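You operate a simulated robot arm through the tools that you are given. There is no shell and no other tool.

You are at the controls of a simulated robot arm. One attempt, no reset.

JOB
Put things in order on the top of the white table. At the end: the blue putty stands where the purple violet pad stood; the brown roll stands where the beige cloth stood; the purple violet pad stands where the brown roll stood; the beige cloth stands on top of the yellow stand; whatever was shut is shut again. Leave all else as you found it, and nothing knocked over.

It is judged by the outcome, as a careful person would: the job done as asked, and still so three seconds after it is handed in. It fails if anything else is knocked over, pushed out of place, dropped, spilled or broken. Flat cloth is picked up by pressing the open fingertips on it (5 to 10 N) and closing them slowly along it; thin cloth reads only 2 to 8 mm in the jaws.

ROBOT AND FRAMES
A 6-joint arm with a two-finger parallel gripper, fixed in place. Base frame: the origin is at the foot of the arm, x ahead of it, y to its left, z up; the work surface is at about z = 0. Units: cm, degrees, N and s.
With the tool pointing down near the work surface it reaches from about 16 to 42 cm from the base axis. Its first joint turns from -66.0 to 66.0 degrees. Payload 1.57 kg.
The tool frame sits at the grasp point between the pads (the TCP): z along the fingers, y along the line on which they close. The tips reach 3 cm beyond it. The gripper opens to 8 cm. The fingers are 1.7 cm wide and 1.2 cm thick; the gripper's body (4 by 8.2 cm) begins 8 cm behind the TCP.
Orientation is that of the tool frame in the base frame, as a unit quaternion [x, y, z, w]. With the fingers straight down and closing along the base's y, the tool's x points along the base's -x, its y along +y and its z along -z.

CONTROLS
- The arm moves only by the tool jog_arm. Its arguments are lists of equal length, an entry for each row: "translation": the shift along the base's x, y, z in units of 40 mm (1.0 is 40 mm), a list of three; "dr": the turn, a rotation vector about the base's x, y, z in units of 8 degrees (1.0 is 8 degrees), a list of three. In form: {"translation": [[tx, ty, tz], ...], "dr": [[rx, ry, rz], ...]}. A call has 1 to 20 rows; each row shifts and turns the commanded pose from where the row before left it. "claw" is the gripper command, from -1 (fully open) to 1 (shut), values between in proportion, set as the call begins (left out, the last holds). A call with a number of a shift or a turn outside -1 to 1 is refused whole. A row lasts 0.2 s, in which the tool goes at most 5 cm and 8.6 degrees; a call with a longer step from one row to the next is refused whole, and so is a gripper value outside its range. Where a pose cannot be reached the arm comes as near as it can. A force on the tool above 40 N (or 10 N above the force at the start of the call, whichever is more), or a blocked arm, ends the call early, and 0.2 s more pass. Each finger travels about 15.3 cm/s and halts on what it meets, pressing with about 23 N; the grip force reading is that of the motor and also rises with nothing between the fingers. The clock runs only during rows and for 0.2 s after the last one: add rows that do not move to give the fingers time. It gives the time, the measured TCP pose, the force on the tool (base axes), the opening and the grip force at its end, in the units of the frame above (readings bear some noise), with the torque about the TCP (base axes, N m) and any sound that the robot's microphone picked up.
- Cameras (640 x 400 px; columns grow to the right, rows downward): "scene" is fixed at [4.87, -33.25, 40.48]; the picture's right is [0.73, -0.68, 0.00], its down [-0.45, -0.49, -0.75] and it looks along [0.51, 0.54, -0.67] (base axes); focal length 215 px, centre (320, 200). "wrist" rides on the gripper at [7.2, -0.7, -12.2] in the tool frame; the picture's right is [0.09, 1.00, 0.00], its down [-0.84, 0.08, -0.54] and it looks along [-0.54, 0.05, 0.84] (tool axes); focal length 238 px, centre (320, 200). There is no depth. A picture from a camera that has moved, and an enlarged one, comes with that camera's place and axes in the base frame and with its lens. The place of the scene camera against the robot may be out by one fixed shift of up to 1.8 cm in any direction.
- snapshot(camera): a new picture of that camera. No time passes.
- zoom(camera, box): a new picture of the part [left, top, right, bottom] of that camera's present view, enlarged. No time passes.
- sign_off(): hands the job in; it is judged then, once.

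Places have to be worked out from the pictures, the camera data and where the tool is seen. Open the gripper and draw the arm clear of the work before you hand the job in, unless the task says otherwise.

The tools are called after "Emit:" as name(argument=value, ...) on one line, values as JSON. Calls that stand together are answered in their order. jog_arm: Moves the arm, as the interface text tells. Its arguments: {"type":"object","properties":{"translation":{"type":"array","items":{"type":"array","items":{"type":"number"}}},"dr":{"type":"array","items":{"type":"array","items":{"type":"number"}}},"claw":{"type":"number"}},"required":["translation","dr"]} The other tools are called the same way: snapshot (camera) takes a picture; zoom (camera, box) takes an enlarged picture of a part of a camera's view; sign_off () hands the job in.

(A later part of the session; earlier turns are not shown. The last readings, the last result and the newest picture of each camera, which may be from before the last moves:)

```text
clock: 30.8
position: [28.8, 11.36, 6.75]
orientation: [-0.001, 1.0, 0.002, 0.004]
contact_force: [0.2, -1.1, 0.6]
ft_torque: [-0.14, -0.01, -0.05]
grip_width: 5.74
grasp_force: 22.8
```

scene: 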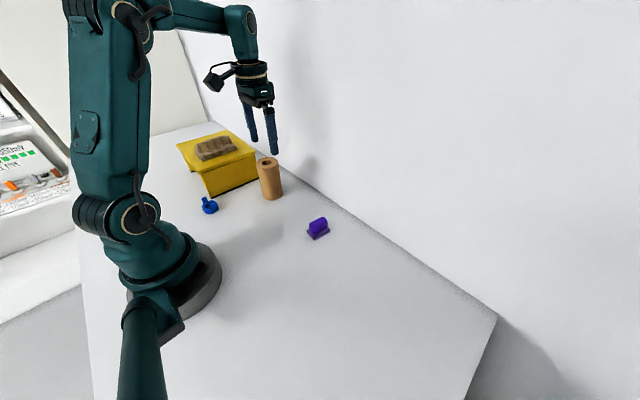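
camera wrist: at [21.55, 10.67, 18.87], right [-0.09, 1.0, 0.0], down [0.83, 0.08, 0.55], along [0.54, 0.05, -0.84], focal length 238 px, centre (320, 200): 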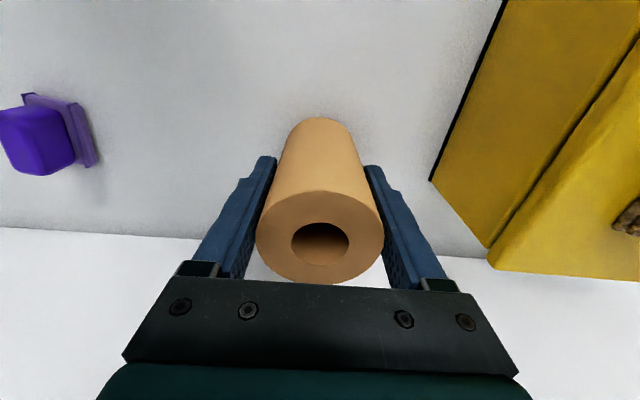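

The roll is held at 5.74 cm diameter, its centre about (28.95,11.4). I lift it 8 cm and check it is upright before carrying.

Emit:
jog_arm(translation=[[0, 0, 0.1], [0, 0, 0.2], [0, 0, 0.4], [0, 0, 0.5], [0, 0, 0.5], [0, 0, 0.4], [0, 0, 0]], dr=[[0, 0, 0], [0, 0, 0], [0, 0, 0], [0, 0, 0], [0, 0, 0], [0, 0, 0], [0, 0, 0]])

Emit:
snapshot(camera="wrist")

Emit:
snapshot(camera="scene")

```text
clock: 32.4
position: [28.97, 11.33, 15.15]
orientation: [0.0, 1.0, 0.002, 0.002]
contact_force: [-0.4, -0.7, -1.8]
ft_torque: [0.01, 0.0, 0.0]
grip_width: 5.76
grasp_force: 23.3
```

```text
taken
camera wrist: at [21.66, 10.59, 27.31], right [-0.09, 1.0, 0.0], down [0.83, 0.08, 0.55], along [0.54, 0.05, -0.84], focal length 238 px, centre (320, 200)
```

wrist: 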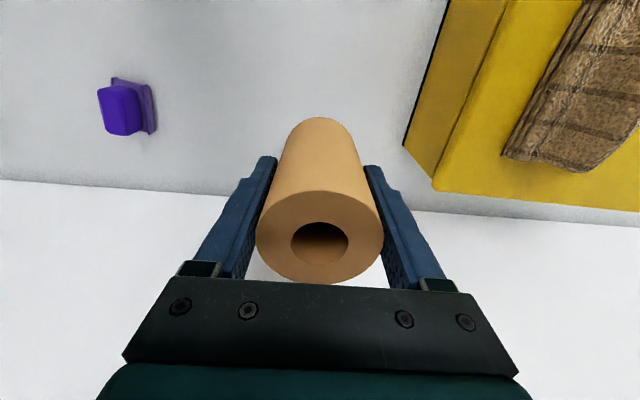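

```text
taken
```

scene: 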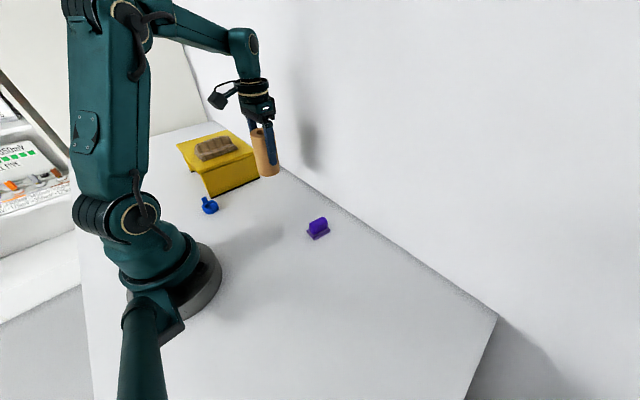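

The roll hangs upright in the jaws. I carry it to the cloth's old place at (19.1,-26.5), passing inside of the pad.

Emit:
jog_arm(translation=[[-0.0821, -0.316, 0], [-0.2052, -0.7896, 0], [-0.2052, -0.7896, 0], [-0.2052, -0.7896, 0], [-0.2052, -0.7896, 0], [-0.2052, -0.7896, 0], [-0.2052, -0.7896, 0], [-0.2052, -0.7896, 0], [-0.2052, -0.7896, 0], [-0.2052, -0.7896, 0], [-0.2052, -0.7896, 0], [-0.2052, -0.7896, 0], [-0.1231, -0.4738, 0], [0, 0, 0]], dr=[[0, 0, 0], [0, 0, 0], [0, 0, 0], [0, 0, 0], [0, 0, 0], [0, 0, 0], [0, 0, 0], [0, 0, 0], [0, 0, 0], [0, 0, 0], [0, 0, 0], [0, 0, 0], [0, 0, 0], [0, 0, 0]])

Emit:
snapshot(camera="wrist")

Emit:
snapshot(camera="scene")

```text
clock: 35.4
position: [19.1, -26.63, 15.03]
orientation: [0.001, 1.0, 0.002, 0.002]
contact_force: [0.4, -1.1, -2.5]
ft_torque: [0.0, 0.02, -0.01]
grip_width: 5.76
grasp_force: 23.2
```

```text
taken
camera wrist: at [11.89, -27.37, 27.12], right [-0.09, 1.0, 0.0], down [0.83, 0.08, 0.55], along [0.54, 0.05, -0.84], focal length 238 px, centre (320, 200)
```

wrist: 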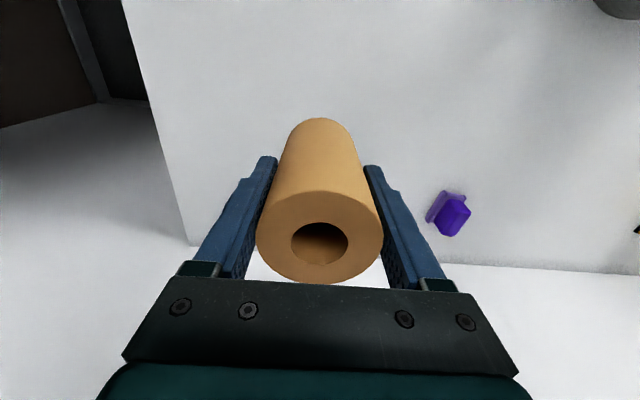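

```text
taken
```

scene: 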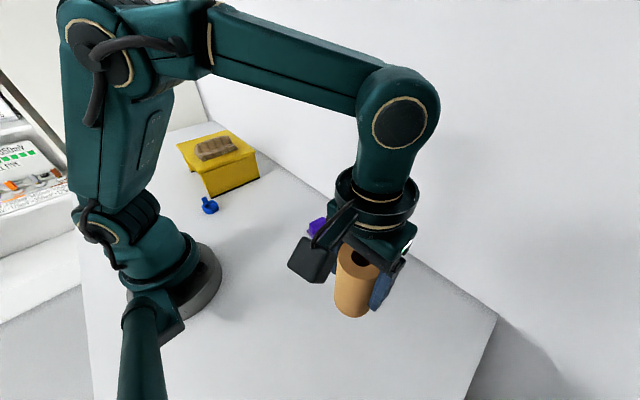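

Above the target. I lower to about 1 cm above the table.

Emit:
jog_arm(translation=[[0, 0, -0.4], [0, 0, -0.5], [0, 0, -0.5], [0, 0, -0.4], [0, 0, -0.15], [0, 0, 0]], dr=[[0, 0, 0], [0, 0, 0], [0, 0, 0], [0, 0, 0], [0, 0, 0], [0, 0, 0]])

Emit:
jog_arm(translation=[[0, 0, -0.03], [0, 0, -0.03], [0, 0, 0]], dr=[[0, 0, 0], [0, 0, 0], [0, 0, 0]])

```text
clock: 36.8
position: [19.03, -26.62, 7.2]
orientation: [0.0, 1.0, 0.002, 0.002]
contact_force: [0.6, 0.2, -1.7]
ft_torque: [0.0, 0.02, 0.02]
grip_width: 5.76
grasp_force: 22.8
```

```text
clock: 37.6
position: [19.04, -26.62, 6.95]
orientation: [0.0, 1.0, 0.001, 0.002]
contact_force: [1.3, 0.0, -2.3]
ft_torque: [0.03, 0.01, -0.01]
grip_width: 5.74
grasp_force: 22.4
```

Roll's weight of about 2 N still on the tool; not yet touching. I creep further down.

Emit:
jog_arm(translation=[[0, 0, -0.025], [0, 0, -0.015], [0, 0, 0]], dr=[[0, 0, 0], [0, 0, 0], [0, 0, 0]])

Emit:
jog_arm(translation=[[0, 0, -0.015], [0, 0, 0]], dr=[[0, 0, 0], [0, 0, 0]])

```text
clock: 38.4
position: [18.94, -26.59, 6.83]
orientation: [0.0, 1.0, 0.001, 0.001]
contact_force: [0.2, -0.6, -1.6]
ft_torque: [0.0, -0.04, -0.05]
grip_width: 5.74
grasp_force: 22.4
```

```text
clock: 39.0
position: [19.02, -26.49, 6.91]
orientation: [0.0, 1.0, 0.001, 0.004]
contact_force: [-0.3, 0.2, -2.4]
ft_torque: [0.02, 0.03, 0.03]
grip_width: 5.76
grasp_force: 23.3
```

Still about -2 N. I keep lowering in sub-millimetre steps until the table takes the load.

Emit:
jog_arm(translation=[[0, 0, -0.015], [0, 0, 0]], dr=[[0, 0, 0], [0, 0, 0]])

Emit:
jog_arm(translation=[[0, 0, -0.012], [0, 0, 0]], dr=[[0, 0, 0], [0, 0, 0]])

```text
clock: 39.6
position: [18.96, -26.49, 6.88]
orientation: [0.0, 1.0, 0.002, 0.002]
contact_force: [-0.5, 0.4, -1.8]
ft_torque: [-0.03, 0.02, -0.01]
grip_width: 5.75
grasp_force: 23.0
```

```text
clock: 40.2
position: [19.0, -26.54, 6.85]
orientation: [0.0, 1.0, 0.001, 0.003]
contact_force: [0.6, 6.6, 14.7]
ft_torque: [0.06, 0.02, -0.02]
grip_width: 5.76
grasp_force: 22.7
```

The table now takes the load (14.7 N). I ease up a fraction and open slowly.

Emit:
jog_arm(translation=[[0, 0, 0.005], [0, 0, 0]], dr=[[0, 0, 0], [0, 0, 0]])

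Emit:
jog_arm(translation=[[0, 0, 0], [0, 0, 0]], dr=[[0, 0, 0], [0, 0, 0]], claw=-0.5)

Emit:
jog_arm(translation=[[0, 0, 0], [0, 0, 0]], dr=[[0, 0, 0], [0, 0, 0]], claw=-1)

Emit:
snapshot(camera="wrist")

```text
clock: 40.8
position: [19.02, -26.51, 6.81]
orientation: [0.0, 1.0, 0.0, 0.002]
contact_force: [0.1, 5.5, 15.7]
ft_torque: [-0.07, -0.13, -0.02]
grip_width: 5.76
grasp_force: 22.4
```

```text
clock: 41.4
position: [18.92, -26.54, 6.75]
orientation: [0.0, 1.0, 0.002, 0.002]
contact_force: [1.3, 0.1, 0.1]
ft_torque: [0.0, 0.0, 0.0]
grip_width: 6.01
grasp_force: 0.1
```

```text
clock: 42.0
position: [19.04, -26.57, 6.8]
orientation: [0.0, 1.0, 0.002, 0.003]
contact_force: [-0.1, -0.9, 0.0]
ft_torque: [-0.02, -0.01, 0.0]
grip_width: 8.0
grasp_force: 0.1
```

```text
taken
camera wrist: at [11.8, -27.29, 18.9], right [-0.09, 1.0, 0.0], down [0.83, 0.08, 0.55], along [0.54, 0.05, -0.84], focal length 238 px, centre (320, 200)
```

wrist: 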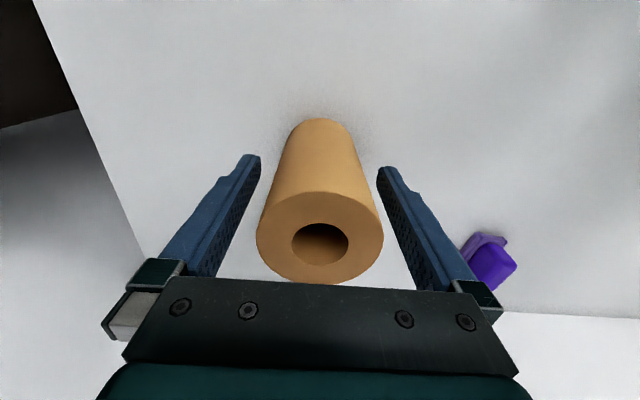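

The roll stands freely between the open fingers. I raise straight up to clear it.

Emit:
jog_arm(translation=[[0, 0, 0.3], [0, 0, 0.6], [0, 0, 0.8], [0, 0, 0.8], [0, 0, 0.5], [0, 0, 0]], dr=[[0, 0, 0], [0, 0, 0], [0, 0, 0], [0, 0, 0], [0, 0, 0], [0, 0, 0]])

Emit:
snapshot(camera="wrist")

Emit:
snapshot(camera="scene")

```text
clock: 43.4
position: [19.0, -26.56, 18.86]
orientation: [0.0, 1.0, 0.002, 0.003]
contact_force: [0.3, -0.4, -0.1]
ft_torque: [0.01, -0.03, -0.01]
grip_width: 8.0
grasp_force: 0.1
```

```text
taken
camera wrist: at [11.77, -27.25, 30.98], right [-0.09, 1.0, 0.0], down [0.83, 0.08, 0.55], along [0.54, 0.05, -0.84], focal length 238 px, centre (320, 200)
```

wrist: 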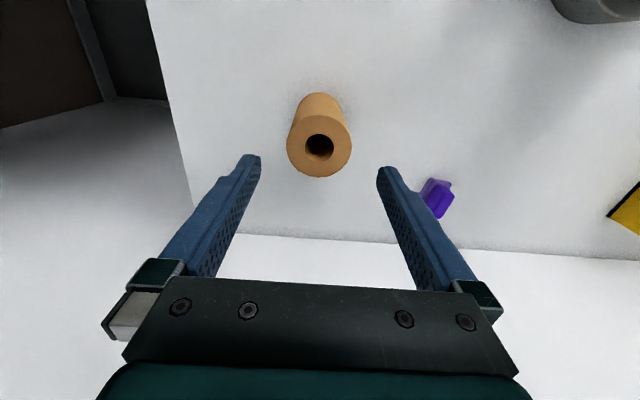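

```text
taken
```

scene: 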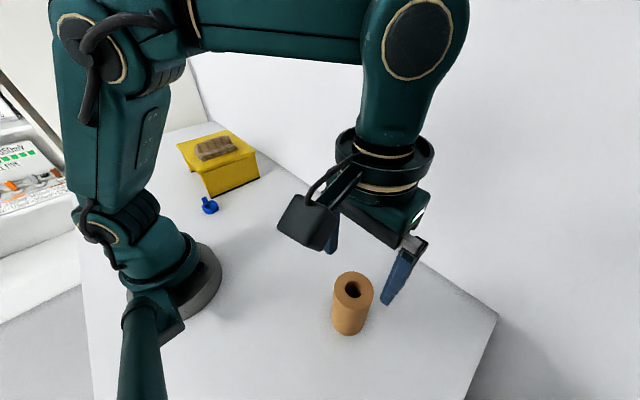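

The roll stands at about (19.2,-26.6), upright. Next I move above the pad at (29.0,-8.7), turning to its yaw of -8°.

Emit:
jog_arm(translation=[[0.4167, 0.744, 0], [0.4167, 0.744, 0], [0.4167, 0.744, 0], [0.4167, 0.744, -0.2], [0.4167, 0.744, -0.3], [0.4167, 0.744, -0.4], [0, 0, 0]], dr=[[0, 0, -0.17], [0, 0, -0.17], [0, 0, -0.17], [0, 0, -0.17], [0, 0, -0.17], [0, 0, -0.17], [0, 0, 0]])

Emit:
snapshot(camera="wrist")

Emit:
zoom(camera="wrist", box=[250, 60, 390, 180])

Emit:
zoom(camera="scene", box=[270, 130, 390, 250])

```text
clock: 45.0
position: [29.0, -8.61, 14.86]
orientation: [0.071, 0.997, 0.001, 0.003]
contact_force: [0.6, -0.7, 0.8]
ft_torque: [-0.01, 0.0, 0.0]
grip_width: 8.0
grasp_force: 0.1
```

```text
taken
camera wrist: at [21.8, -8.28, 27.12], right [0.05, 1.0, 0.0], down [0.84, -0.04, 0.55], along [0.55, -0.03, -0.84], focal length 238 px, centre (320, 200)
```

wrist: 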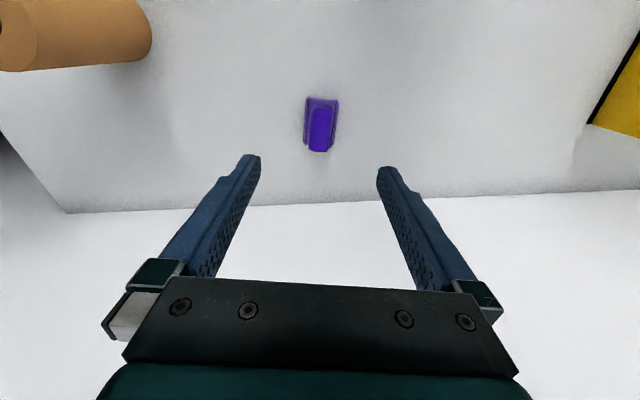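

```text
3.33 times, centred on (320, 120) of wrist
camera zoom: at [21.8, -8.28, 27.12], right [0.05, 1.0, 0.0], down [0.84, -0.04, 0.55], along [0.55, -0.03, -0.84], focal length 794 px, centre (320, 467)
```

zoom: 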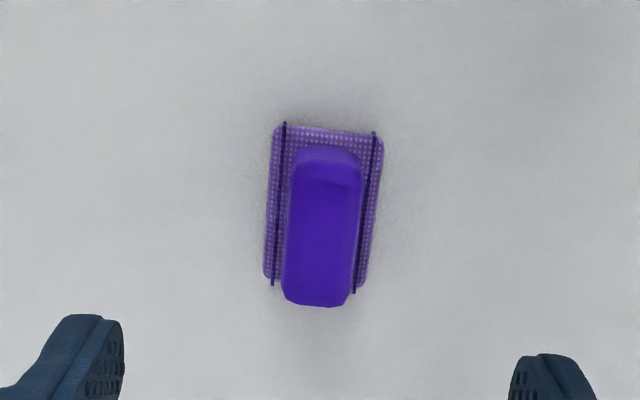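

```text
3.33 times, centred on (330, 190) of scene
camera zoom: at [4.87, -33.25, 40.48], right [0.73, -0.68, 0.0], down [-0.45, -0.49, -0.75], along [0.51, 0.54, -0.67], focal length 716 px, centre (287, 233)
```

zoom: 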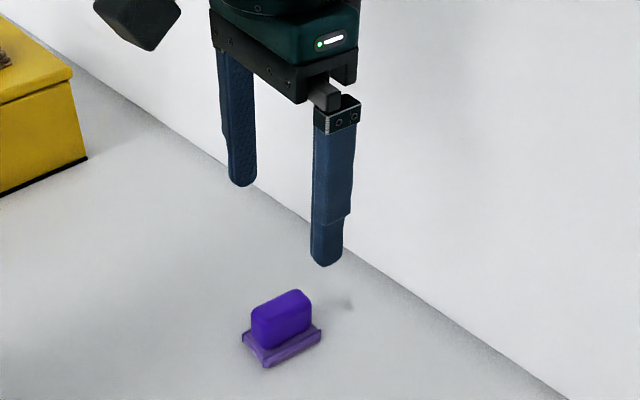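

Pad confirmed at (29.0,-8.68), its block about 2 cm wide reaching z≈3.7. I lower over it to TCP z≈6 and check alignment.

Emit:
jog_arm(translation=[[0, -0.015, -0.5], [0, 0, -0.6], [0, 0, -0.6], [0, 0, -0.5], [0, 0, 0]], dr=[[0, 0, 0], [0, 0, 0], [0, 0, 0], [0, 0, 0], [0, 0, 0]], claw=-0.3)

Emit:
zoom(camera="wrist", box=[240, 60, 400, 240])

Emit:
zoom(camera="scene", box=[270, 150, 370, 250])

```text
clock: 46.2
position: [28.74, -8.92, 6.25]
orientation: [0.071, 0.997, 0.001, 0.003]
contact_force: [0.1, 0.0, -0.4]
ft_torque: [-0.03, 0.02, 0.0]
grip_width: 5.2
grasp_force: 0.1
```

```text
2.22 times, centred on (320, 150) of wrist
camera zoom: at [21.77, -8.59, 18.4], right [0.05, 1.0, 0.0], down [0.84, -0.04, 0.55], along [0.55, -0.03, -0.84], focal length 530 px, centre (320, 311)
```

zoom: 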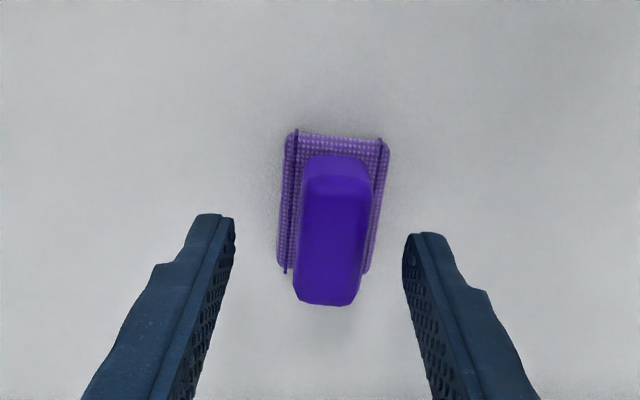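

```text
4.00 times, centred on (320, 200) of scene
camera zoom: at [4.87, -33.25, 40.48], right [0.73, -0.68, 0.0], down [-0.45, -0.49, -0.75], along [0.51, 0.54, -0.67], focal length 859 px, centre (320, 200)
```

zoom: 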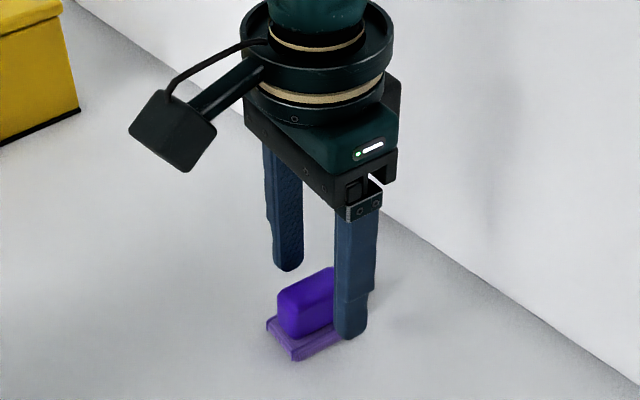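

The block sits about 0.3 cm to +y of the finger midline. I correct +0.27 y and +0.2 x and lower so that the tips are just above the base flange.

Emit:
jog_arm(translation=[[0.05, 0.065, -0.1], [0, 0, -0.2], [0, 0, -0.12], [0, 0, 0]], dr=[[0, 0, 0], [0, 0, 0], [0, 0, 0], [0, 0, 0]])

Emit:
zoom(camera="wrist", box=[240, 60, 400, 240])

Emit:
zoom(camera="scene", box=[290, 190, 360, 250])

```text
clock: 47.2
position: [29.25, -8.61, 4.48]
orientation: [0.07, 0.998, 0.002, 0.002]
contact_force: [0.3, 0.1, 0.2]
ft_torque: [0.0, -0.04, 0.02]
grip_width: 5.19
grasp_force: 0.1
```

```text
2.22 times, centred on (320, 150) of wrist
camera zoom: at [21.99, -8.25, 16.83], right [0.05, 1.0, 0.0], down [0.84, -0.04, 0.55], along [0.55, -0.03, -0.84], focal length 530 px, centre (320, 311)
```

zoom: 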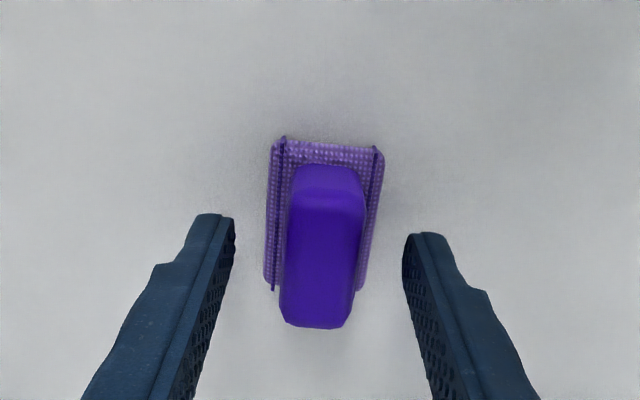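

```text
6.67 times, centred on (325, 220) of scene
camera zoom: at [4.87, -33.25, 40.48], right [0.73, -0.68, 0.0], down [-0.45, -0.49, -0.75], along [0.51, 0.54, -0.67], focal length 1431 px, centre (287, 67)
```

zoom: 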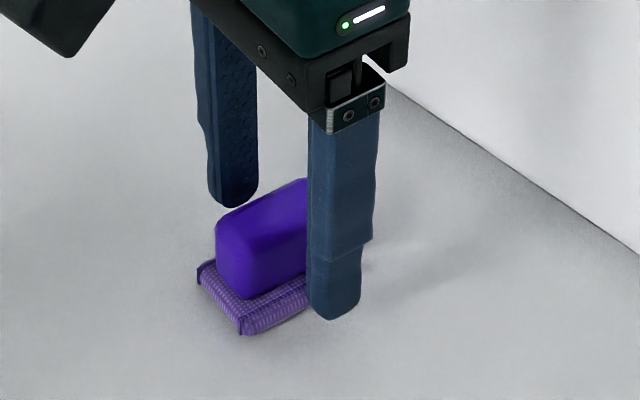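

Centred. I close slowly on the block.

Emit:
jog_arm(translation=[[0, 0, 0]], dr=[[0, 0, 0]], claw=0.2)

Emit:
jog_arm(translation=[[0, 0, 0]], dr=[[0, 0, 0]], claw=0.4)

Emit:
jog_arm(translation=[[0, 0, 0], [0, 0, 0]], dr=[[0, 0, 0], [0, 0, 0]], claw=0.6)

```text
clock: 47.6
position: [29.17, -8.57, 4.77]
orientation: [0.07, 0.998, 0.002, 0.003]
contact_force: [-0.4, -0.4, 0.0]
ft_torque: [0.01, 0.0, -0.02]
grip_width: 3.2
grasp_force: 0.1
```

```text
clock: 48.0
position: [29.22, -8.62, 4.71]
orientation: [0.07, 0.998, 0.002, 0.003]
contact_force: [-0.5, 0.5, 1.3]
ft_torque: [0.01, -0.03, -0.01]
grip_width: 2.43
grasp_force: 0.1
```

```text
clock: 48.6
position: [29.24, -8.55, 4.63]
orientation: [0.071, 0.997, 0.002, 0.002]
contact_force: [-0.4, 0.3, 1.4]
ft_torque: [-0.05, 0.01, -0.02]
grip_width: 2.1
grasp_force: 23.5
```

Gripped at 2.1 cm with 23 N. I lift 6 cm and check the hold.

Emit:
jog_arm(translation=[[0, 0, 0.1], [0, 0, 0.3], [0, 0, 0.5], [0, 0, 0.5], [0, 0, 0.1], [0, 0, 0]], dr=[[0, 0, 0], [0, 0, 0], [0, 0, 0], [0, 0, 0], [0, 0, 0], [0, 0, 0]], claw=0.7)

Emit:
zoom(camera="wrist", box=[240, 60, 400, 240])

Emit:
zoom(camera="scene", box=[270, 150, 370, 250])

```text
clock: 50.0
position: [29.21, -8.7, 10.76]
orientation: [0.071, 0.997, 0.001, 0.002]
contact_force: [0.3, 0.0, -0.6]
ft_torque: [0.0, -0.01, 0.01]
grip_width: 2.09
grasp_force: 23.5
```

```text
2.22 times, centred on (320, 150) of wrist
camera zoom: at [22.04, -8.33, 22.91], right [0.05, 1.0, 0.0], down [0.84, -0.04, 0.55], along [0.55, -0.03, -0.84], focal length 530 px, centre (320, 311)
```

zoom: 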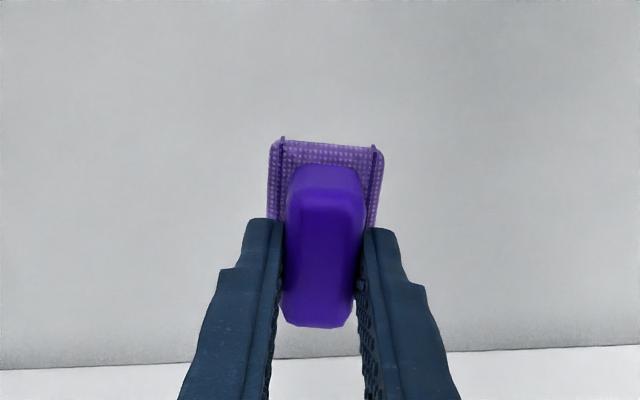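

```text
4.00 times, centred on (320, 200) of scene
camera zoom: at [4.87, -33.25, 40.48], right [0.73, -0.68, 0.0], down [-0.45, -0.49, -0.75], along [0.51, 0.54, -0.67], focal length 859 px, centre (320, 200)
```

zoom: 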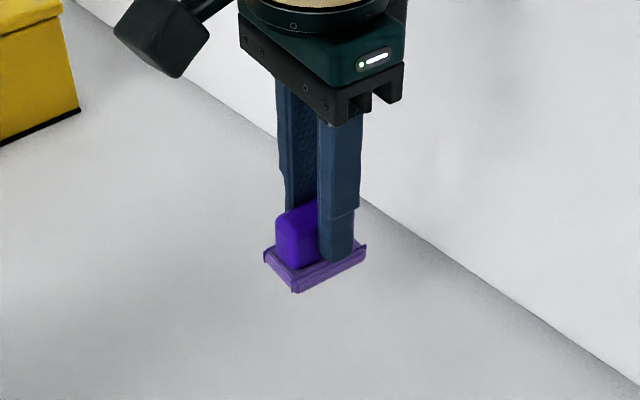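

The pad is held level. I carry it to the roll's old place, TCP target (29.15,11.45).

Emit:
jog_arm(translation=[[0, 0.4, 0], [0, 0.72, 0], [0, 0.72, 0], [0, 0.72, 0], [0, 0.72, 0], [0, 0.72, 0], [0, 0.72, 0], [-0.01, 0.31, 0], [0, 0, 0]], dr=[[0, 0, 0], [0, 0, 0], [0, 0, 0], [0, 0, 0], [0, 0, 0], [0, 0, 0], [0, 0, 0], [0, 0, 0], [0, 0, 0]])

Emit:
jog_arm(translation=[[0, 0, -0.4], [0, 0, -0.5], [0, 0, -0.35], [0, 0, -0.1], [0, 0, 0]], dr=[[0, 0, 0], [0, 0, 0], [0, 0, 0], [0, 0, 0], [0, 0, 0]])

Emit:
snapshot(camera="scene")

```text
clock: 52.0
position: [29.32, 11.9, 10.52]
orientation: [0.07, 0.998, 0.002, 0.003]
contact_force: [0.4, 0.0, -0.6]
ft_torque: [0.02, 0.01, -0.02]
grip_width: 2.07
grasp_force: 23.7
```

```text
clock: 53.2
position: [29.18, 11.7, 5.24]
orientation: [0.07, 0.998, 0.003, 0.003]
contact_force: [0.2, 0.5, -0.5]
ft_torque: [0.01, 0.02, 0.01]
grip_width: 2.09
grasp_force: 22.7
```

```text
taken
```

scene: 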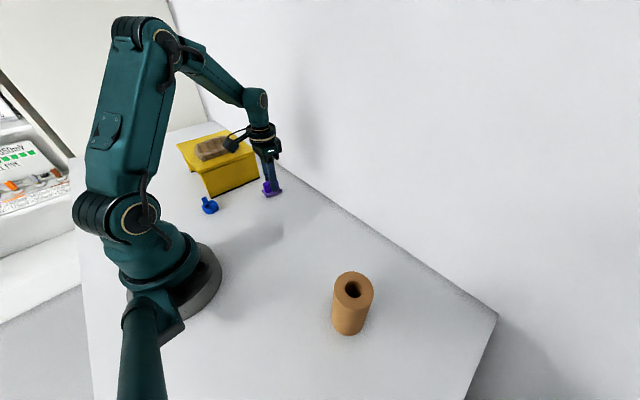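

At (29.2,11.7,5.2); I correct -0.2 cm in y and creep down.

Emit:
jog_arm(translation=[[0, -0.06, -0.03], [0, 0, -0.04], [0, 0, -0.03], [0, 0, 0]], dr=[[0, 0, 0], [0, 0, 0], [0, 0, 0], [0, 0, 0]])

Emit:
jog_arm(translation=[[0, 0, -0.02], [0, 0, 0]], dr=[[0, 0, 0], [0, 0, 0]])

```text
clock: 54.2
position: [29.17, 11.33, 4.88]
orientation: [0.071, 0.997, 0.0, 0.002]
contact_force: [0.0, 0.0, 0.5]
ft_torque: [-0.01, 0.01, 0.02]
grip_width: 2.1
grasp_force: 23.2
```

```text
clock: 54.8
position: [29.16, 11.37, 4.74]
orientation: [0.071, 0.997, 0.001, 0.002]
contact_force: [0.0, 0.9, -0.8]
ft_torque: [0.04, -0.03, 0.01]
grip_width: 2.08
grasp_force: 22.4
```

No contact yet at z≈4.74. I continue in sub-millimetre steps.

Emit:
jog_arm(translation=[[0, 0, -0.015], [0, 0, 0]], dr=[[0, 0, 0], [0, 0, 0]])

Emit:
jog_arm(translation=[[0, 0, -0.015], [0, 0, 0]], dr=[[0, 0, 0], [0, 0, 0]])

```text
clock: 55.4
position: [29.2, 11.39, 4.77]
orientation: [0.07, 0.998, 0.002, 0.003]
contact_force: [0.8, -0.3, -0.6]
ft_torque: [0.0, 0.01, -0.01]
grip_width: 2.1
grasp_force: 23.2
```

```text
clock: 56.0
position: [29.3, 11.39, 4.72]
orientation: [0.071, 0.997, 0.001, 0.002]
contact_force: [-0.4, -0.2, -0.1]
ft_torque: [-0.01, 0.02, 0.01]
grip_width: 2.08
grasp_force: 22.7
```

Emit:
jog_arm(translation=[[0, 0, -0.015], [0, 0, 0]], dr=[[0, 0, 0], [0, 0, 0]])

Emit:
zoom(camera="scene", box=[230, 140, 310, 210])

```text
clock: 56.6
position: [29.2, 11.32, 4.66]
orientation: [0.071, 0.997, 0.001, 0.003]
contact_force: [-0.2, -0.4, 1.0]
ft_torque: [-0.02, -0.01, 0.03]
grip_width: 2.07
grasp_force: 23.0
```

```text
5.71 times, centred on (270, 175) of scene
camera zoom: at [4.87, -33.25, 40.48], right [0.73, -0.68, 0.0], down [-0.45, -0.49, -0.75], along [0.51, 0.54, -0.67], focal length 1227 px, centre (606, 343)
```

zoom: 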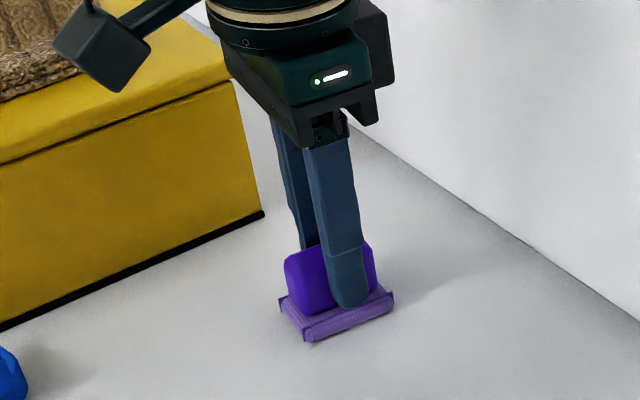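

The pad is practically at the table; a couple more tiny steps to feel contact.

Emit:
jog_arm(translation=[[0, 0, -0.015], [0, 0, 0]], dr=[[0, 0, 0], [0, 0, 0]])

Emit:
jog_arm(translation=[[0, 0, -0.015], [0, 0, 0]], dr=[[0, 0, 0], [0, 0, 0]])

```text
clock: 57.2
position: [29.25, 11.4, 4.66]
orientation: [0.07, 0.998, 0.0, 0.003]
contact_force: [-5.7, -5.0, 26.0]
ft_torque: [-0.19, 0.34, 0.04]
grip_width: 2.12
grasp_force: 22.7
```

```text
clock: 57.8
position: [29.24, 11.41, 4.37]
orientation: [0.07, 0.998, 0.002, 0.003]
contact_force: [-1.3, -10.0, 29.4]
ft_torque: [-0.39, 0.02, 0.0]
grip_width: 2.11
grasp_force: 22.9
```

Contact is firm (29 N). I back off by the last step, then open.

Emit:
jog_arm(translation=[[0, 0, 0.02], [0, 0, 0]], dr=[[0, 0, 0], [0, 0, 0]])

Emit:
jog_arm(translation=[[0, 0, 0], [0, 0, 0]], dr=[[0, 0, 0], [0, 0, 0]], claw=0.4)

Emit:
jog_arm(translation=[[0, 0, 0], [0, 0, 0]], dr=[[0, 0, 0], [0, 0, 0]], claw=-0.3)

Emit:
jog_arm(translation=[[0, 0, 0.2], [0, 0, 0.5], [0, 0, 0.7], [0, 0, 0.7], [0, 0, 0.4], [0, 0, 0]], dr=[[0, 0, 0], [0, 0, 0], [0, 0, 0], [0, 0, 0], [0, 0, 0], [0, 0, 0]])

Emit:
snapshot(camera="wrist")

Emit:
zoom(camera="wrist", box=[250, 60, 390, 180])

Emit:
snapshot(camera="scene")

```text
clock: 58.4
position: [29.23, 11.57, 4.57]
orientation: [0.071, 0.997, 0.002, 0.002]
contact_force: [2.0, -0.5, 3.4]
ft_torque: [-0.05, -0.24, 0.01]
grip_width: 2.09
grasp_force: 22.9
```

```text
clock: 59.0
position: [29.23, 11.41, 4.48]
orientation: [0.071, 0.997, 0.001, 0.002]
contact_force: [-0.2, -0.5, 0.5]
ft_torque: [-0.01, -0.02, 0.0]
grip_width: 2.4
grasp_force: 0.1
```

```text
clock: 59.6
position: [29.23, 11.55, 4.6]
orientation: [0.072, 0.997, 0.002, 0.003]
contact_force: [-0.2, 0.7, -0.3]
ft_torque: [-0.01, 0.03, 0.0]
grip_width: 5.21
grasp_force: 0.0
```

```text
clock: 61.0
position: [29.35, 11.23, 14.6]
orientation: [0.071, 0.997, 0.001, 0.002]
contact_force: [0.2, -0.1, -0.4]
ft_torque: [0.0, 0.01, -0.02]
grip_width: 5.19
grasp_force: 0.0
```

```text
taken
camera wrist: at [22.09, 11.63, 26.76], right [0.05, 1.0, 0.0], down [0.84, -0.04, 0.55], along [0.55, -0.03, -0.84], focal length 238 px, centre (320, 200)
```

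wrist: 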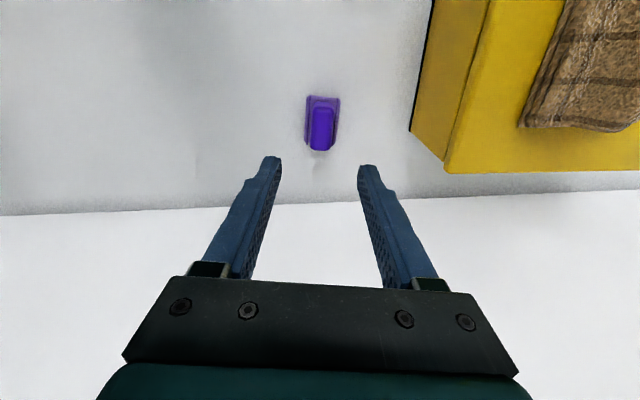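

```text
3.33 times, centred on (320, 120) of wrist
camera zoom: at [22.09, 11.63, 26.76], right [0.05, 1.0, 0.0], down [0.84, -0.04, 0.55], along [0.55, -0.03, -0.84], focal length 794 px, centre (320, 467)
```

zoom: 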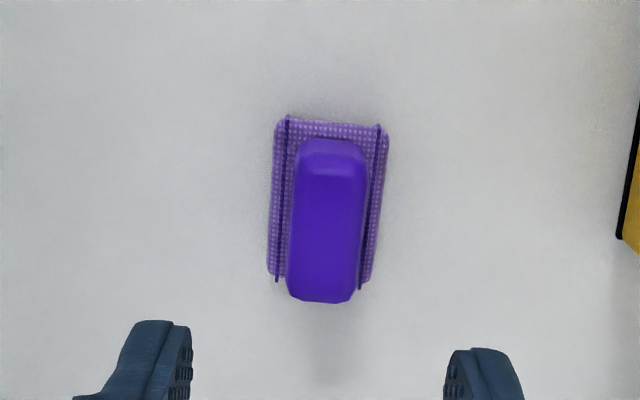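

```text
taken
```

scene: 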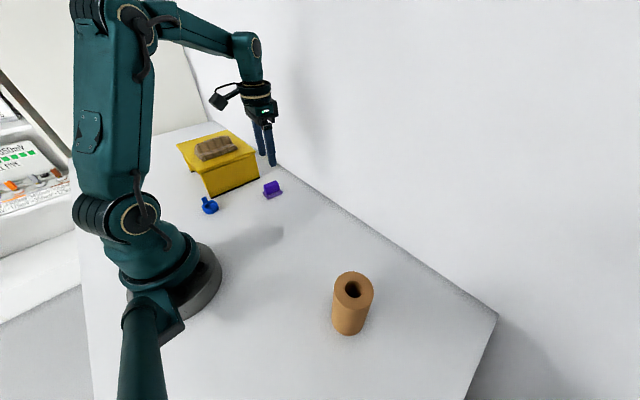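

The pad stands at (29.05,11.4), as wanted. Next the blue putty: I go above (13.1,17.5) with the fingers turned +90° (closing along x, between the ears) and look.

Emit:
jog_arm(translation=[[-0.29, 0.1125, 0.043], [-0.29, 0.1125, 0.043], [-0.29, 0.1125, 0.043], [-0.29, 0.1125, 0.043], [-0.29, 0.1125, 0.043], [-0.29, 0.1125, 0.043], [-0.29, 0.1125, 0.043], [-0.29, 0.1125, 0.043], [-0.29, 0.1125, 0.043], [-0.29, 0.1125, 0.043], [-0.29, 0.1125, 0.043], [-0.29, 0.1125, 0.043], [-0.29, 0.1125, 0.043], [-0.29, 0.1125, 0.043], [0, 0, 0]], dr=[[0, 0, 0.875], [0, 0, 0.875], [0, 0, 0.875], [0, 0, 0.875], [0, 0, 0.875], [0, 0, 0.875], [0, 0, 0.875], [0, 0, 0.875], [0, 0, 0.875], [0, 0, 0.875], [0, 0, 0.875], [0, 0, 0.875], [0, 0, 0.875], [0, 0, 0.875], [0, 0, 0]], claw=-1)

Emit:
snapshot(camera="wrist")

Emit:
zoom(camera="wrist", box=[250, 60, 390, 180])

Emit:
snapshot(camera="scene")

```text
clock: 64.2
position: [13.0, 17.71, 17.03]
orientation: [0.708, -0.707, -0.003, 0.0]
contact_force: [-1.2, -0.2, -0.1]
ft_torque: [0.0, -0.01, 0.01]
grip_width: 7.99
grasp_force: 0.1
```

```text
taken
camera wrist: at [13.82, 10.27, 29.07], right [-1.0, -0.09, 0.0], down [-0.07, 0.83, 0.55], along [-0.05, 0.54, -0.84], focal length 238 px, centre (320, 200)
```

wrist: 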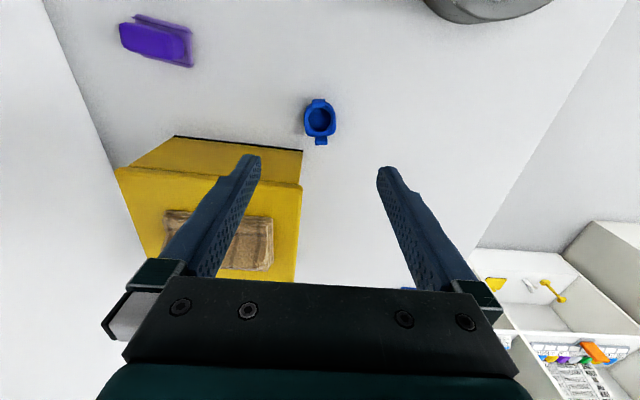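

```text
3.33 times, centred on (320, 120) of wrist
camera zoom: at [13.82, 10.27, 29.07], right [-1.0, -0.09, 0.0], down [-0.07, 0.83, 0.55], along [-0.05, 0.54, -0.84], focal length 794 px, centre (320, 467)
```

zoom: 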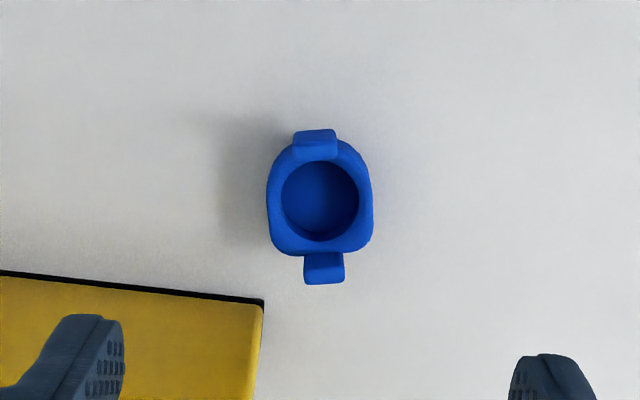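

```text
taken
```

scene: 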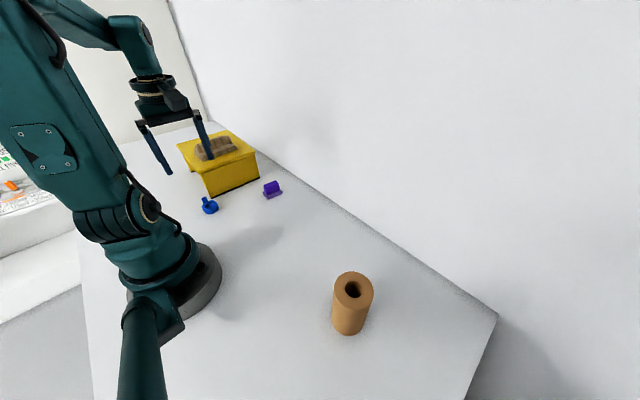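

The cup body is about 3.5 cm wide in x, centred near (13.1,17.3). I centre over it, narrow the jaws to 6 cm, and lower to z≈7 to check.

Emit:
jog_arm(translation=[[0.025, -0.1, -0.4], [0, 0, -0.6], [0, 0, -0.6], [0, 0, -0.6], [0, 0, -0.3], [0, 0, 0]], dr=[[0, 0, 0], [0, 0, 0], [0, 0, 0], [0, 0, 0], [0, 0, 0], [0, 0, 0]], claw=-0.5)

Emit:
zoom(camera="wrist", box=[240, 60, 400, 240])

Emit:
zoom(camera="scene", box=[150, 120, 270, 230])

```text
clock: 65.6
position: [13.01, 17.17, 6.93]
orientation: [-0.706, 0.708, 0.003, 0.001]
contact_force: [0.1, 0.1, -0.3]
ft_torque: [0.02, 0.01, 0.04]
grip_width: 6.0
grasp_force: 0.1
```

```text
2.22 times, centred on (320, 150) of wrist
camera zoom: at [13.78, 9.86, 19.01], right [-1.0, -0.09, 0.0], down [-0.07, 0.83, 0.55], along [-0.05, 0.54, -0.84], focal length 530 px, centre (320, 311)
```

zoom: 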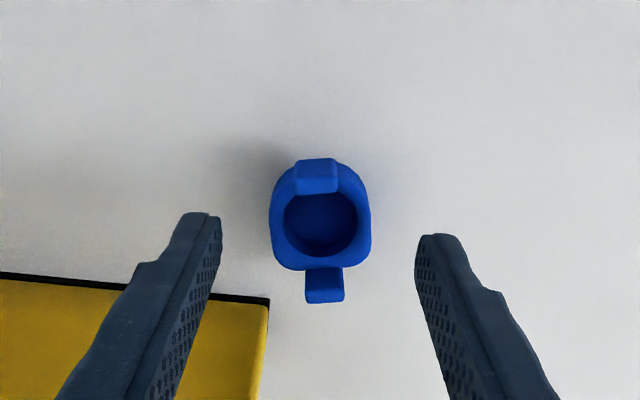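

```text
3.64 times, centred on (210, 175) of scene
camera zoom: at [4.87, -33.25, 40.48], right [0.73, -0.68, 0.0], down [-0.45, -0.49, -0.75], along [0.51, 0.54, -0.67], focal length 781 px, centre (720, 291)
```

zoom: 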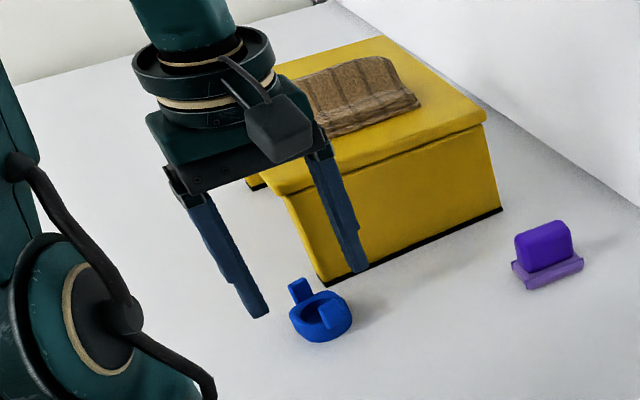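

Aligned within a couple of millimetres. I lower to TCP z≈3.4, tips just off the table beside the cup.

Emit:
jog_arm(translation=[[0.01, 0.04, -0.3], [0, 0, -0.3], [0, 0, -0.2], [0, 0, -0.08], [0, 0, 0]], dr=[[0, 0, 0], [0, 0, 0], [0, 0, 0], [0, 0, 0], [0, 0, 0]])

Emit:
zoom(camera="wrist", box=[240, 60, 400, 240])

Emit:
zoom(camera="scene", box=[170, 160, 250, 230])

```text
clock: 66.8
position: [13.22, 17.35, 3.35]
orientation: [-0.706, 0.708, 0.003, 0.0]
contact_force: [0.8, -0.4, 0.0]
ft_torque: [0.01, 0.0, 0.0]
grip_width: 6.0
grasp_force: 0.0
```

```text
2.22 times, centred on (320, 150) of wrist
camera zoom: at [13.84, 10.11, 15.6], right [-1.0, -0.09, 0.0], down [-0.07, 0.83, 0.55], along [-0.05, 0.54, -0.84], focal length 530 px, centre (320, 311)
```

zoom: 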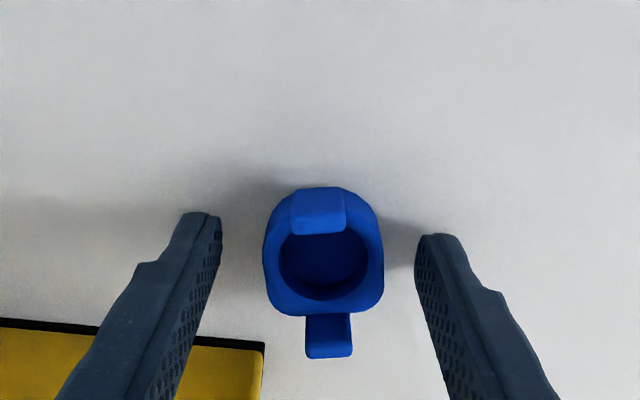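

```text
5.71 times, centred on (210, 195) of scene
camera zoom: at [4.87, -33.25, 40.48], right [0.73, -0.68, 0.0], down [-0.45, -0.49, -0.75], along [0.51, 0.54, -0.67], focal length 1227 px, centre (949, 229)
```

zoom: 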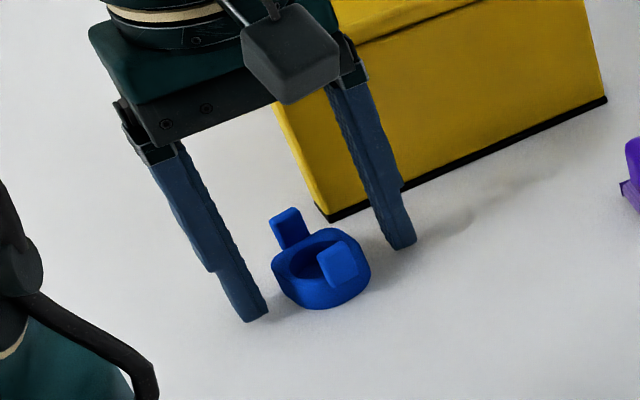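

The cup is centred between the fingers. I close slowly and watch the grip force.

Emit:
jog_arm(translation=[[0, 0, 0]], dr=[[0, 0, 0]], claw=-0.1)

Emit:
jog_arm(translation=[[0, 0, 0]], dr=[[0, 0, 0]], claw=0.02)

Emit:
jog_arm(translation=[[0, 0, 0]], dr=[[0, 0, 0]], claw=0.1)

```text
clock: 67.2
position: [13.12, 17.4, 3.49]
orientation: [-0.706, 0.708, 0.004, 0.001]
contact_force: [0.3, 0.4, -0.8]
ft_torque: [0.01, -0.01, 0.01]
grip_width: 4.39
grasp_force: 0.1
```

```text
clock: 67.6
position: [13.1, 17.29, 3.4]
orientation: [-0.706, 0.708, 0.003, 0.001]
contact_force: [0.0, -0.5, -0.7]
ft_torque: [0.01, 0.0, -0.01]
grip_width: 3.91
grasp_force: 0.1
```

```text
clock: 68.0
position: [13.07, 17.44, 3.5]
orientation: [-0.706, 0.708, 0.004, 0.001]
contact_force: [-0.2, -0.1, 0.8]
ft_torque: [0.01, -0.01, 0.01]
grip_width: 3.61
grasp_force: 0.1
```

Emit:
jog_arm(translation=[[0, 0, 0]], dr=[[0, 0, 0]], claw=0.15)

Emit:
jog_arm(translation=[[0, 0, 0]], dr=[[0, 0, 0]], claw=0.2)

Emit:
zoom(camera="wrist", box=[240, 60, 400, 240])

```text
clock: 68.4
position: [12.99, 17.52, 3.35]
orientation: [-0.707, 0.708, 0.004, 0.0]
contact_force: [-0.9, -0.3, 0.1]
ft_torque: [0.01, 0.01, 0.01]
grip_width: 3.52
grasp_force: 23.4
```

```text
clock: 68.8
position: [13.13, 17.46, 3.49]
orientation: [-0.706, 0.708, 0.003, -0.001]
contact_force: [-0.2, -0.3, 0.5]
ft_torque: [-0.01, -0.03, -0.01]
grip_width: 3.47
grasp_force: 23.1
```

```text
2.22 times, centred on (320, 150) of wrist
camera zoom: at [13.84, 10.11, 15.61], right [-1.0, -0.09, 0.0], down [-0.07, 0.83, 0.55], along [-0.05, 0.54, -0.84], focal length 530 px, centre (320, 311)
```

zoom: 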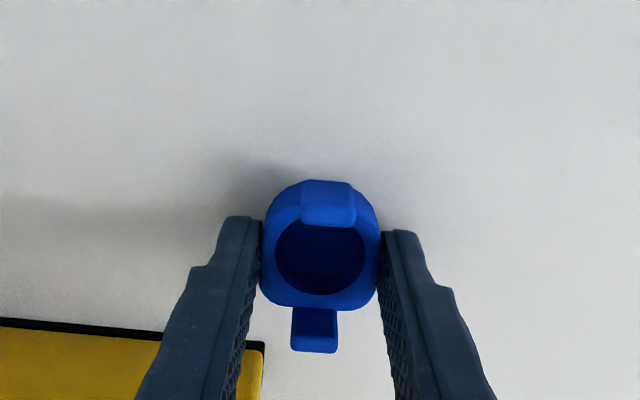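

The cup is gripped at 3.5 cm. I lift it a little and check.

Emit:
jog_arm(translation=[[0, 0, 0.1], [0, 0, 0.15], [0, 0, 0.25], [0, 0, 0]], dr=[[0, 0, 0], [0, 0, 0], [0, 0, 0], [0, 0, 0]])

Emit:
zoom(camera="wrist", box=[240, 60, 400, 240])

Emit:
zoom(camera="scene", box=[170, 160, 250, 230])

```text
clock: 69.8
position: [13.19, 17.42, 5.43]
orientation: [-0.707, 0.707, 0.002, 0.002]
contact_force: [0.9, 0.0, -0.9]
ft_torque: [-0.01, 0.03, 0.02]
grip_width: 3.48
grasp_force: 23.1
```

```text
2.22 times, centred on (320, 150) of wrist
camera zoom: at [13.82, 10.1, 17.57], right [-1.0, -0.09, 0.0], down [-0.07, 0.83, 0.55], along [-0.05, 0.54, -0.84], focal length 530 px, centre (320, 311)
```

zoom: 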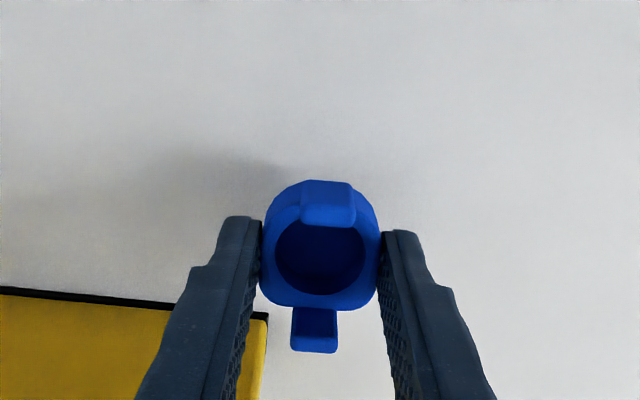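

```text
5.71 times, centred on (210, 195) of scene
camera zoom: at [4.87, -33.25, 40.48], right [0.73, -0.68, 0.0], down [-0.45, -0.49, -0.75], along [0.51, 0.54, -0.67], focal length 1227 px, centre (949, 229)
```

zoom: 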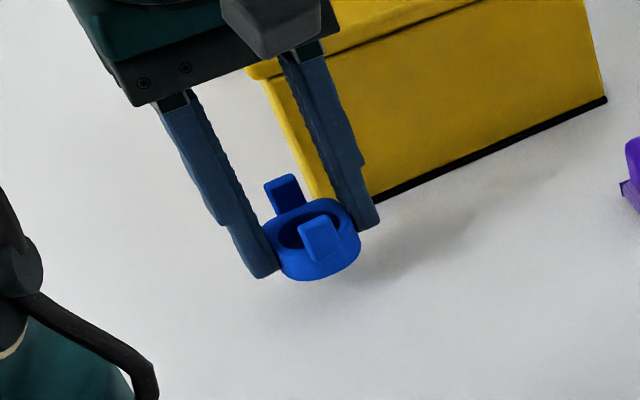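

Held securely. I lift to z≈12 and carry it to the pad's old place, swinging yaw back with the arm.

Emit:
jog_arm(translation=[[0, 0, 0.4], [0, 0, 0.6], [0, 0, 0.5], [0, 0, 0.2], [0, 0, 0]], dr=[[0, 0, 0], [0, 0, 0], [0, 0, 0], [0, 0, 0], [0, 0, 0]])

Emit:
jog_arm(translation=[[0.2, -0.325, 0], [0.3975, -0.65, 0], [0.3975, -0.65, 0], [0.3975, -0.65, 0], [0.3975, -0.65, 0], [0.3975, -0.65, 0], [0.3975, -0.65, 0], [0.3975, -0.65, 0], [0.3975, -0.65, 0], [0.3975, -0.65, 0], [0.2, -0.325, 0], [0, 0, 0]], dr=[[0, 0, -0.4375], [0, 0, -0.875], [0, 0, -0.875], [0, 0, -0.875], [0, 0, -0.875], [0, 0, -0.875], [0, 0, -0.875], [0, 0, -0.875], [0, 0, -0.875], [0, 0, -0.875], [0, 0, -0.4375], [0, 0, 0]])

Emit:
snapshot(camera="wrist")

Emit:
snapshot(camera="scene")

```text
clock: 71.0
position: [13.13, 17.41, 12.19]
orientation: [-0.707, 0.708, 0.004, 0.002]
contact_force: [-0.6, -1.0, 0.7]
ft_torque: [0.04, 0.0, 0.01]
grip_width: 3.47
grasp_force: 22.4
```

```text
clock: 73.6
position: [29.29, -8.49, 12.1]
orientation: [-0.172, 0.985, 0.002, 0.002]
contact_force: [0.3, -0.1, -0.5]
ft_torque: [0.02, 0.01, -0.02]
grip_width: 3.47
grasp_force: 22.8
```

```text
taken
camera wrist: at [22.6, -11.71, 24.29], right [-0.42, 0.91, 0.0], down [0.76, 0.35, 0.55], along [0.49, 0.23, -0.84], focal length 238 px, centre (320, 200)
```

wrist: 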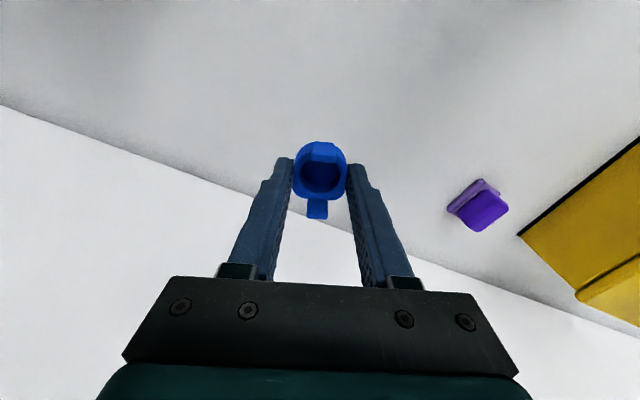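

```text
taken
```

scene: 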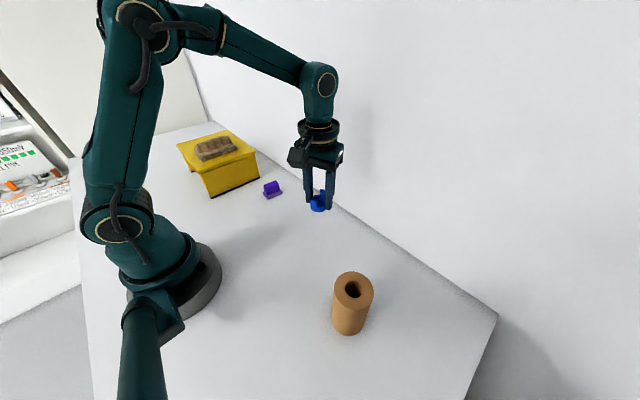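

Over the target; small correction of -0.15, -0.1 and then lower to about 0.7 cm above the table.

Emit:
jog_arm(translation=[[-0.04, -0.025, -0.4], [0, 0, -0.6], [0, 0, -0.6], [0, 0, -0.35], [0, 0, 0]], dr=[[0, 0, 0], [0, 0, 0], [0, 0, 0], [0, 0, 0], [0, 0, 0]])

Emit:
jog_arm(translation=[[0, 0, -0.05], [0, 0, -0.03], [0, 0, 0]], dr=[[0, 0, 0], [0, 0, 0], [0, 0, 0]])

Emit:
zoom(camera="scene", box=[280, 180, 360, 250])

```text
clock: 74.8
position: [28.89, -8.59, 4.31]
orientation: [-0.173, 0.985, 0.001, 0.001]
contact_force: [-0.4, 0.0, -0.4]
ft_torque: [0.0, -0.02, 0.03]
grip_width: 3.49
grasp_force: 23.2
```

```text
clock: 75.6
position: [28.91, -8.67, 4.14]
orientation: [-0.173, 0.985, 0.002, 0.002]
contact_force: [-1.0, -0.5, -1.0]
ft_torque: [-0.01, -0.01, -0.03]
grip_width: 3.48
grasp_force: 23.0
```

```text
5.71 times, centred on (320, 215) of scene
camera zoom: at [4.87, -33.25, 40.48], right [0.73, -0.68, 0.0], down [-0.45, -0.49, -0.75], along [0.51, 0.54, -0.67], focal length 1227 px, centre (320, 114)
```

zoom: 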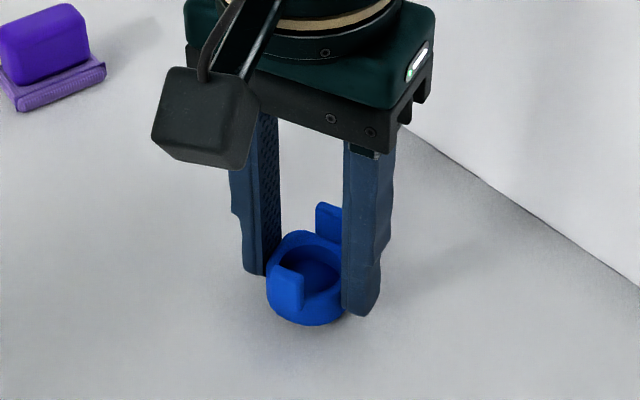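

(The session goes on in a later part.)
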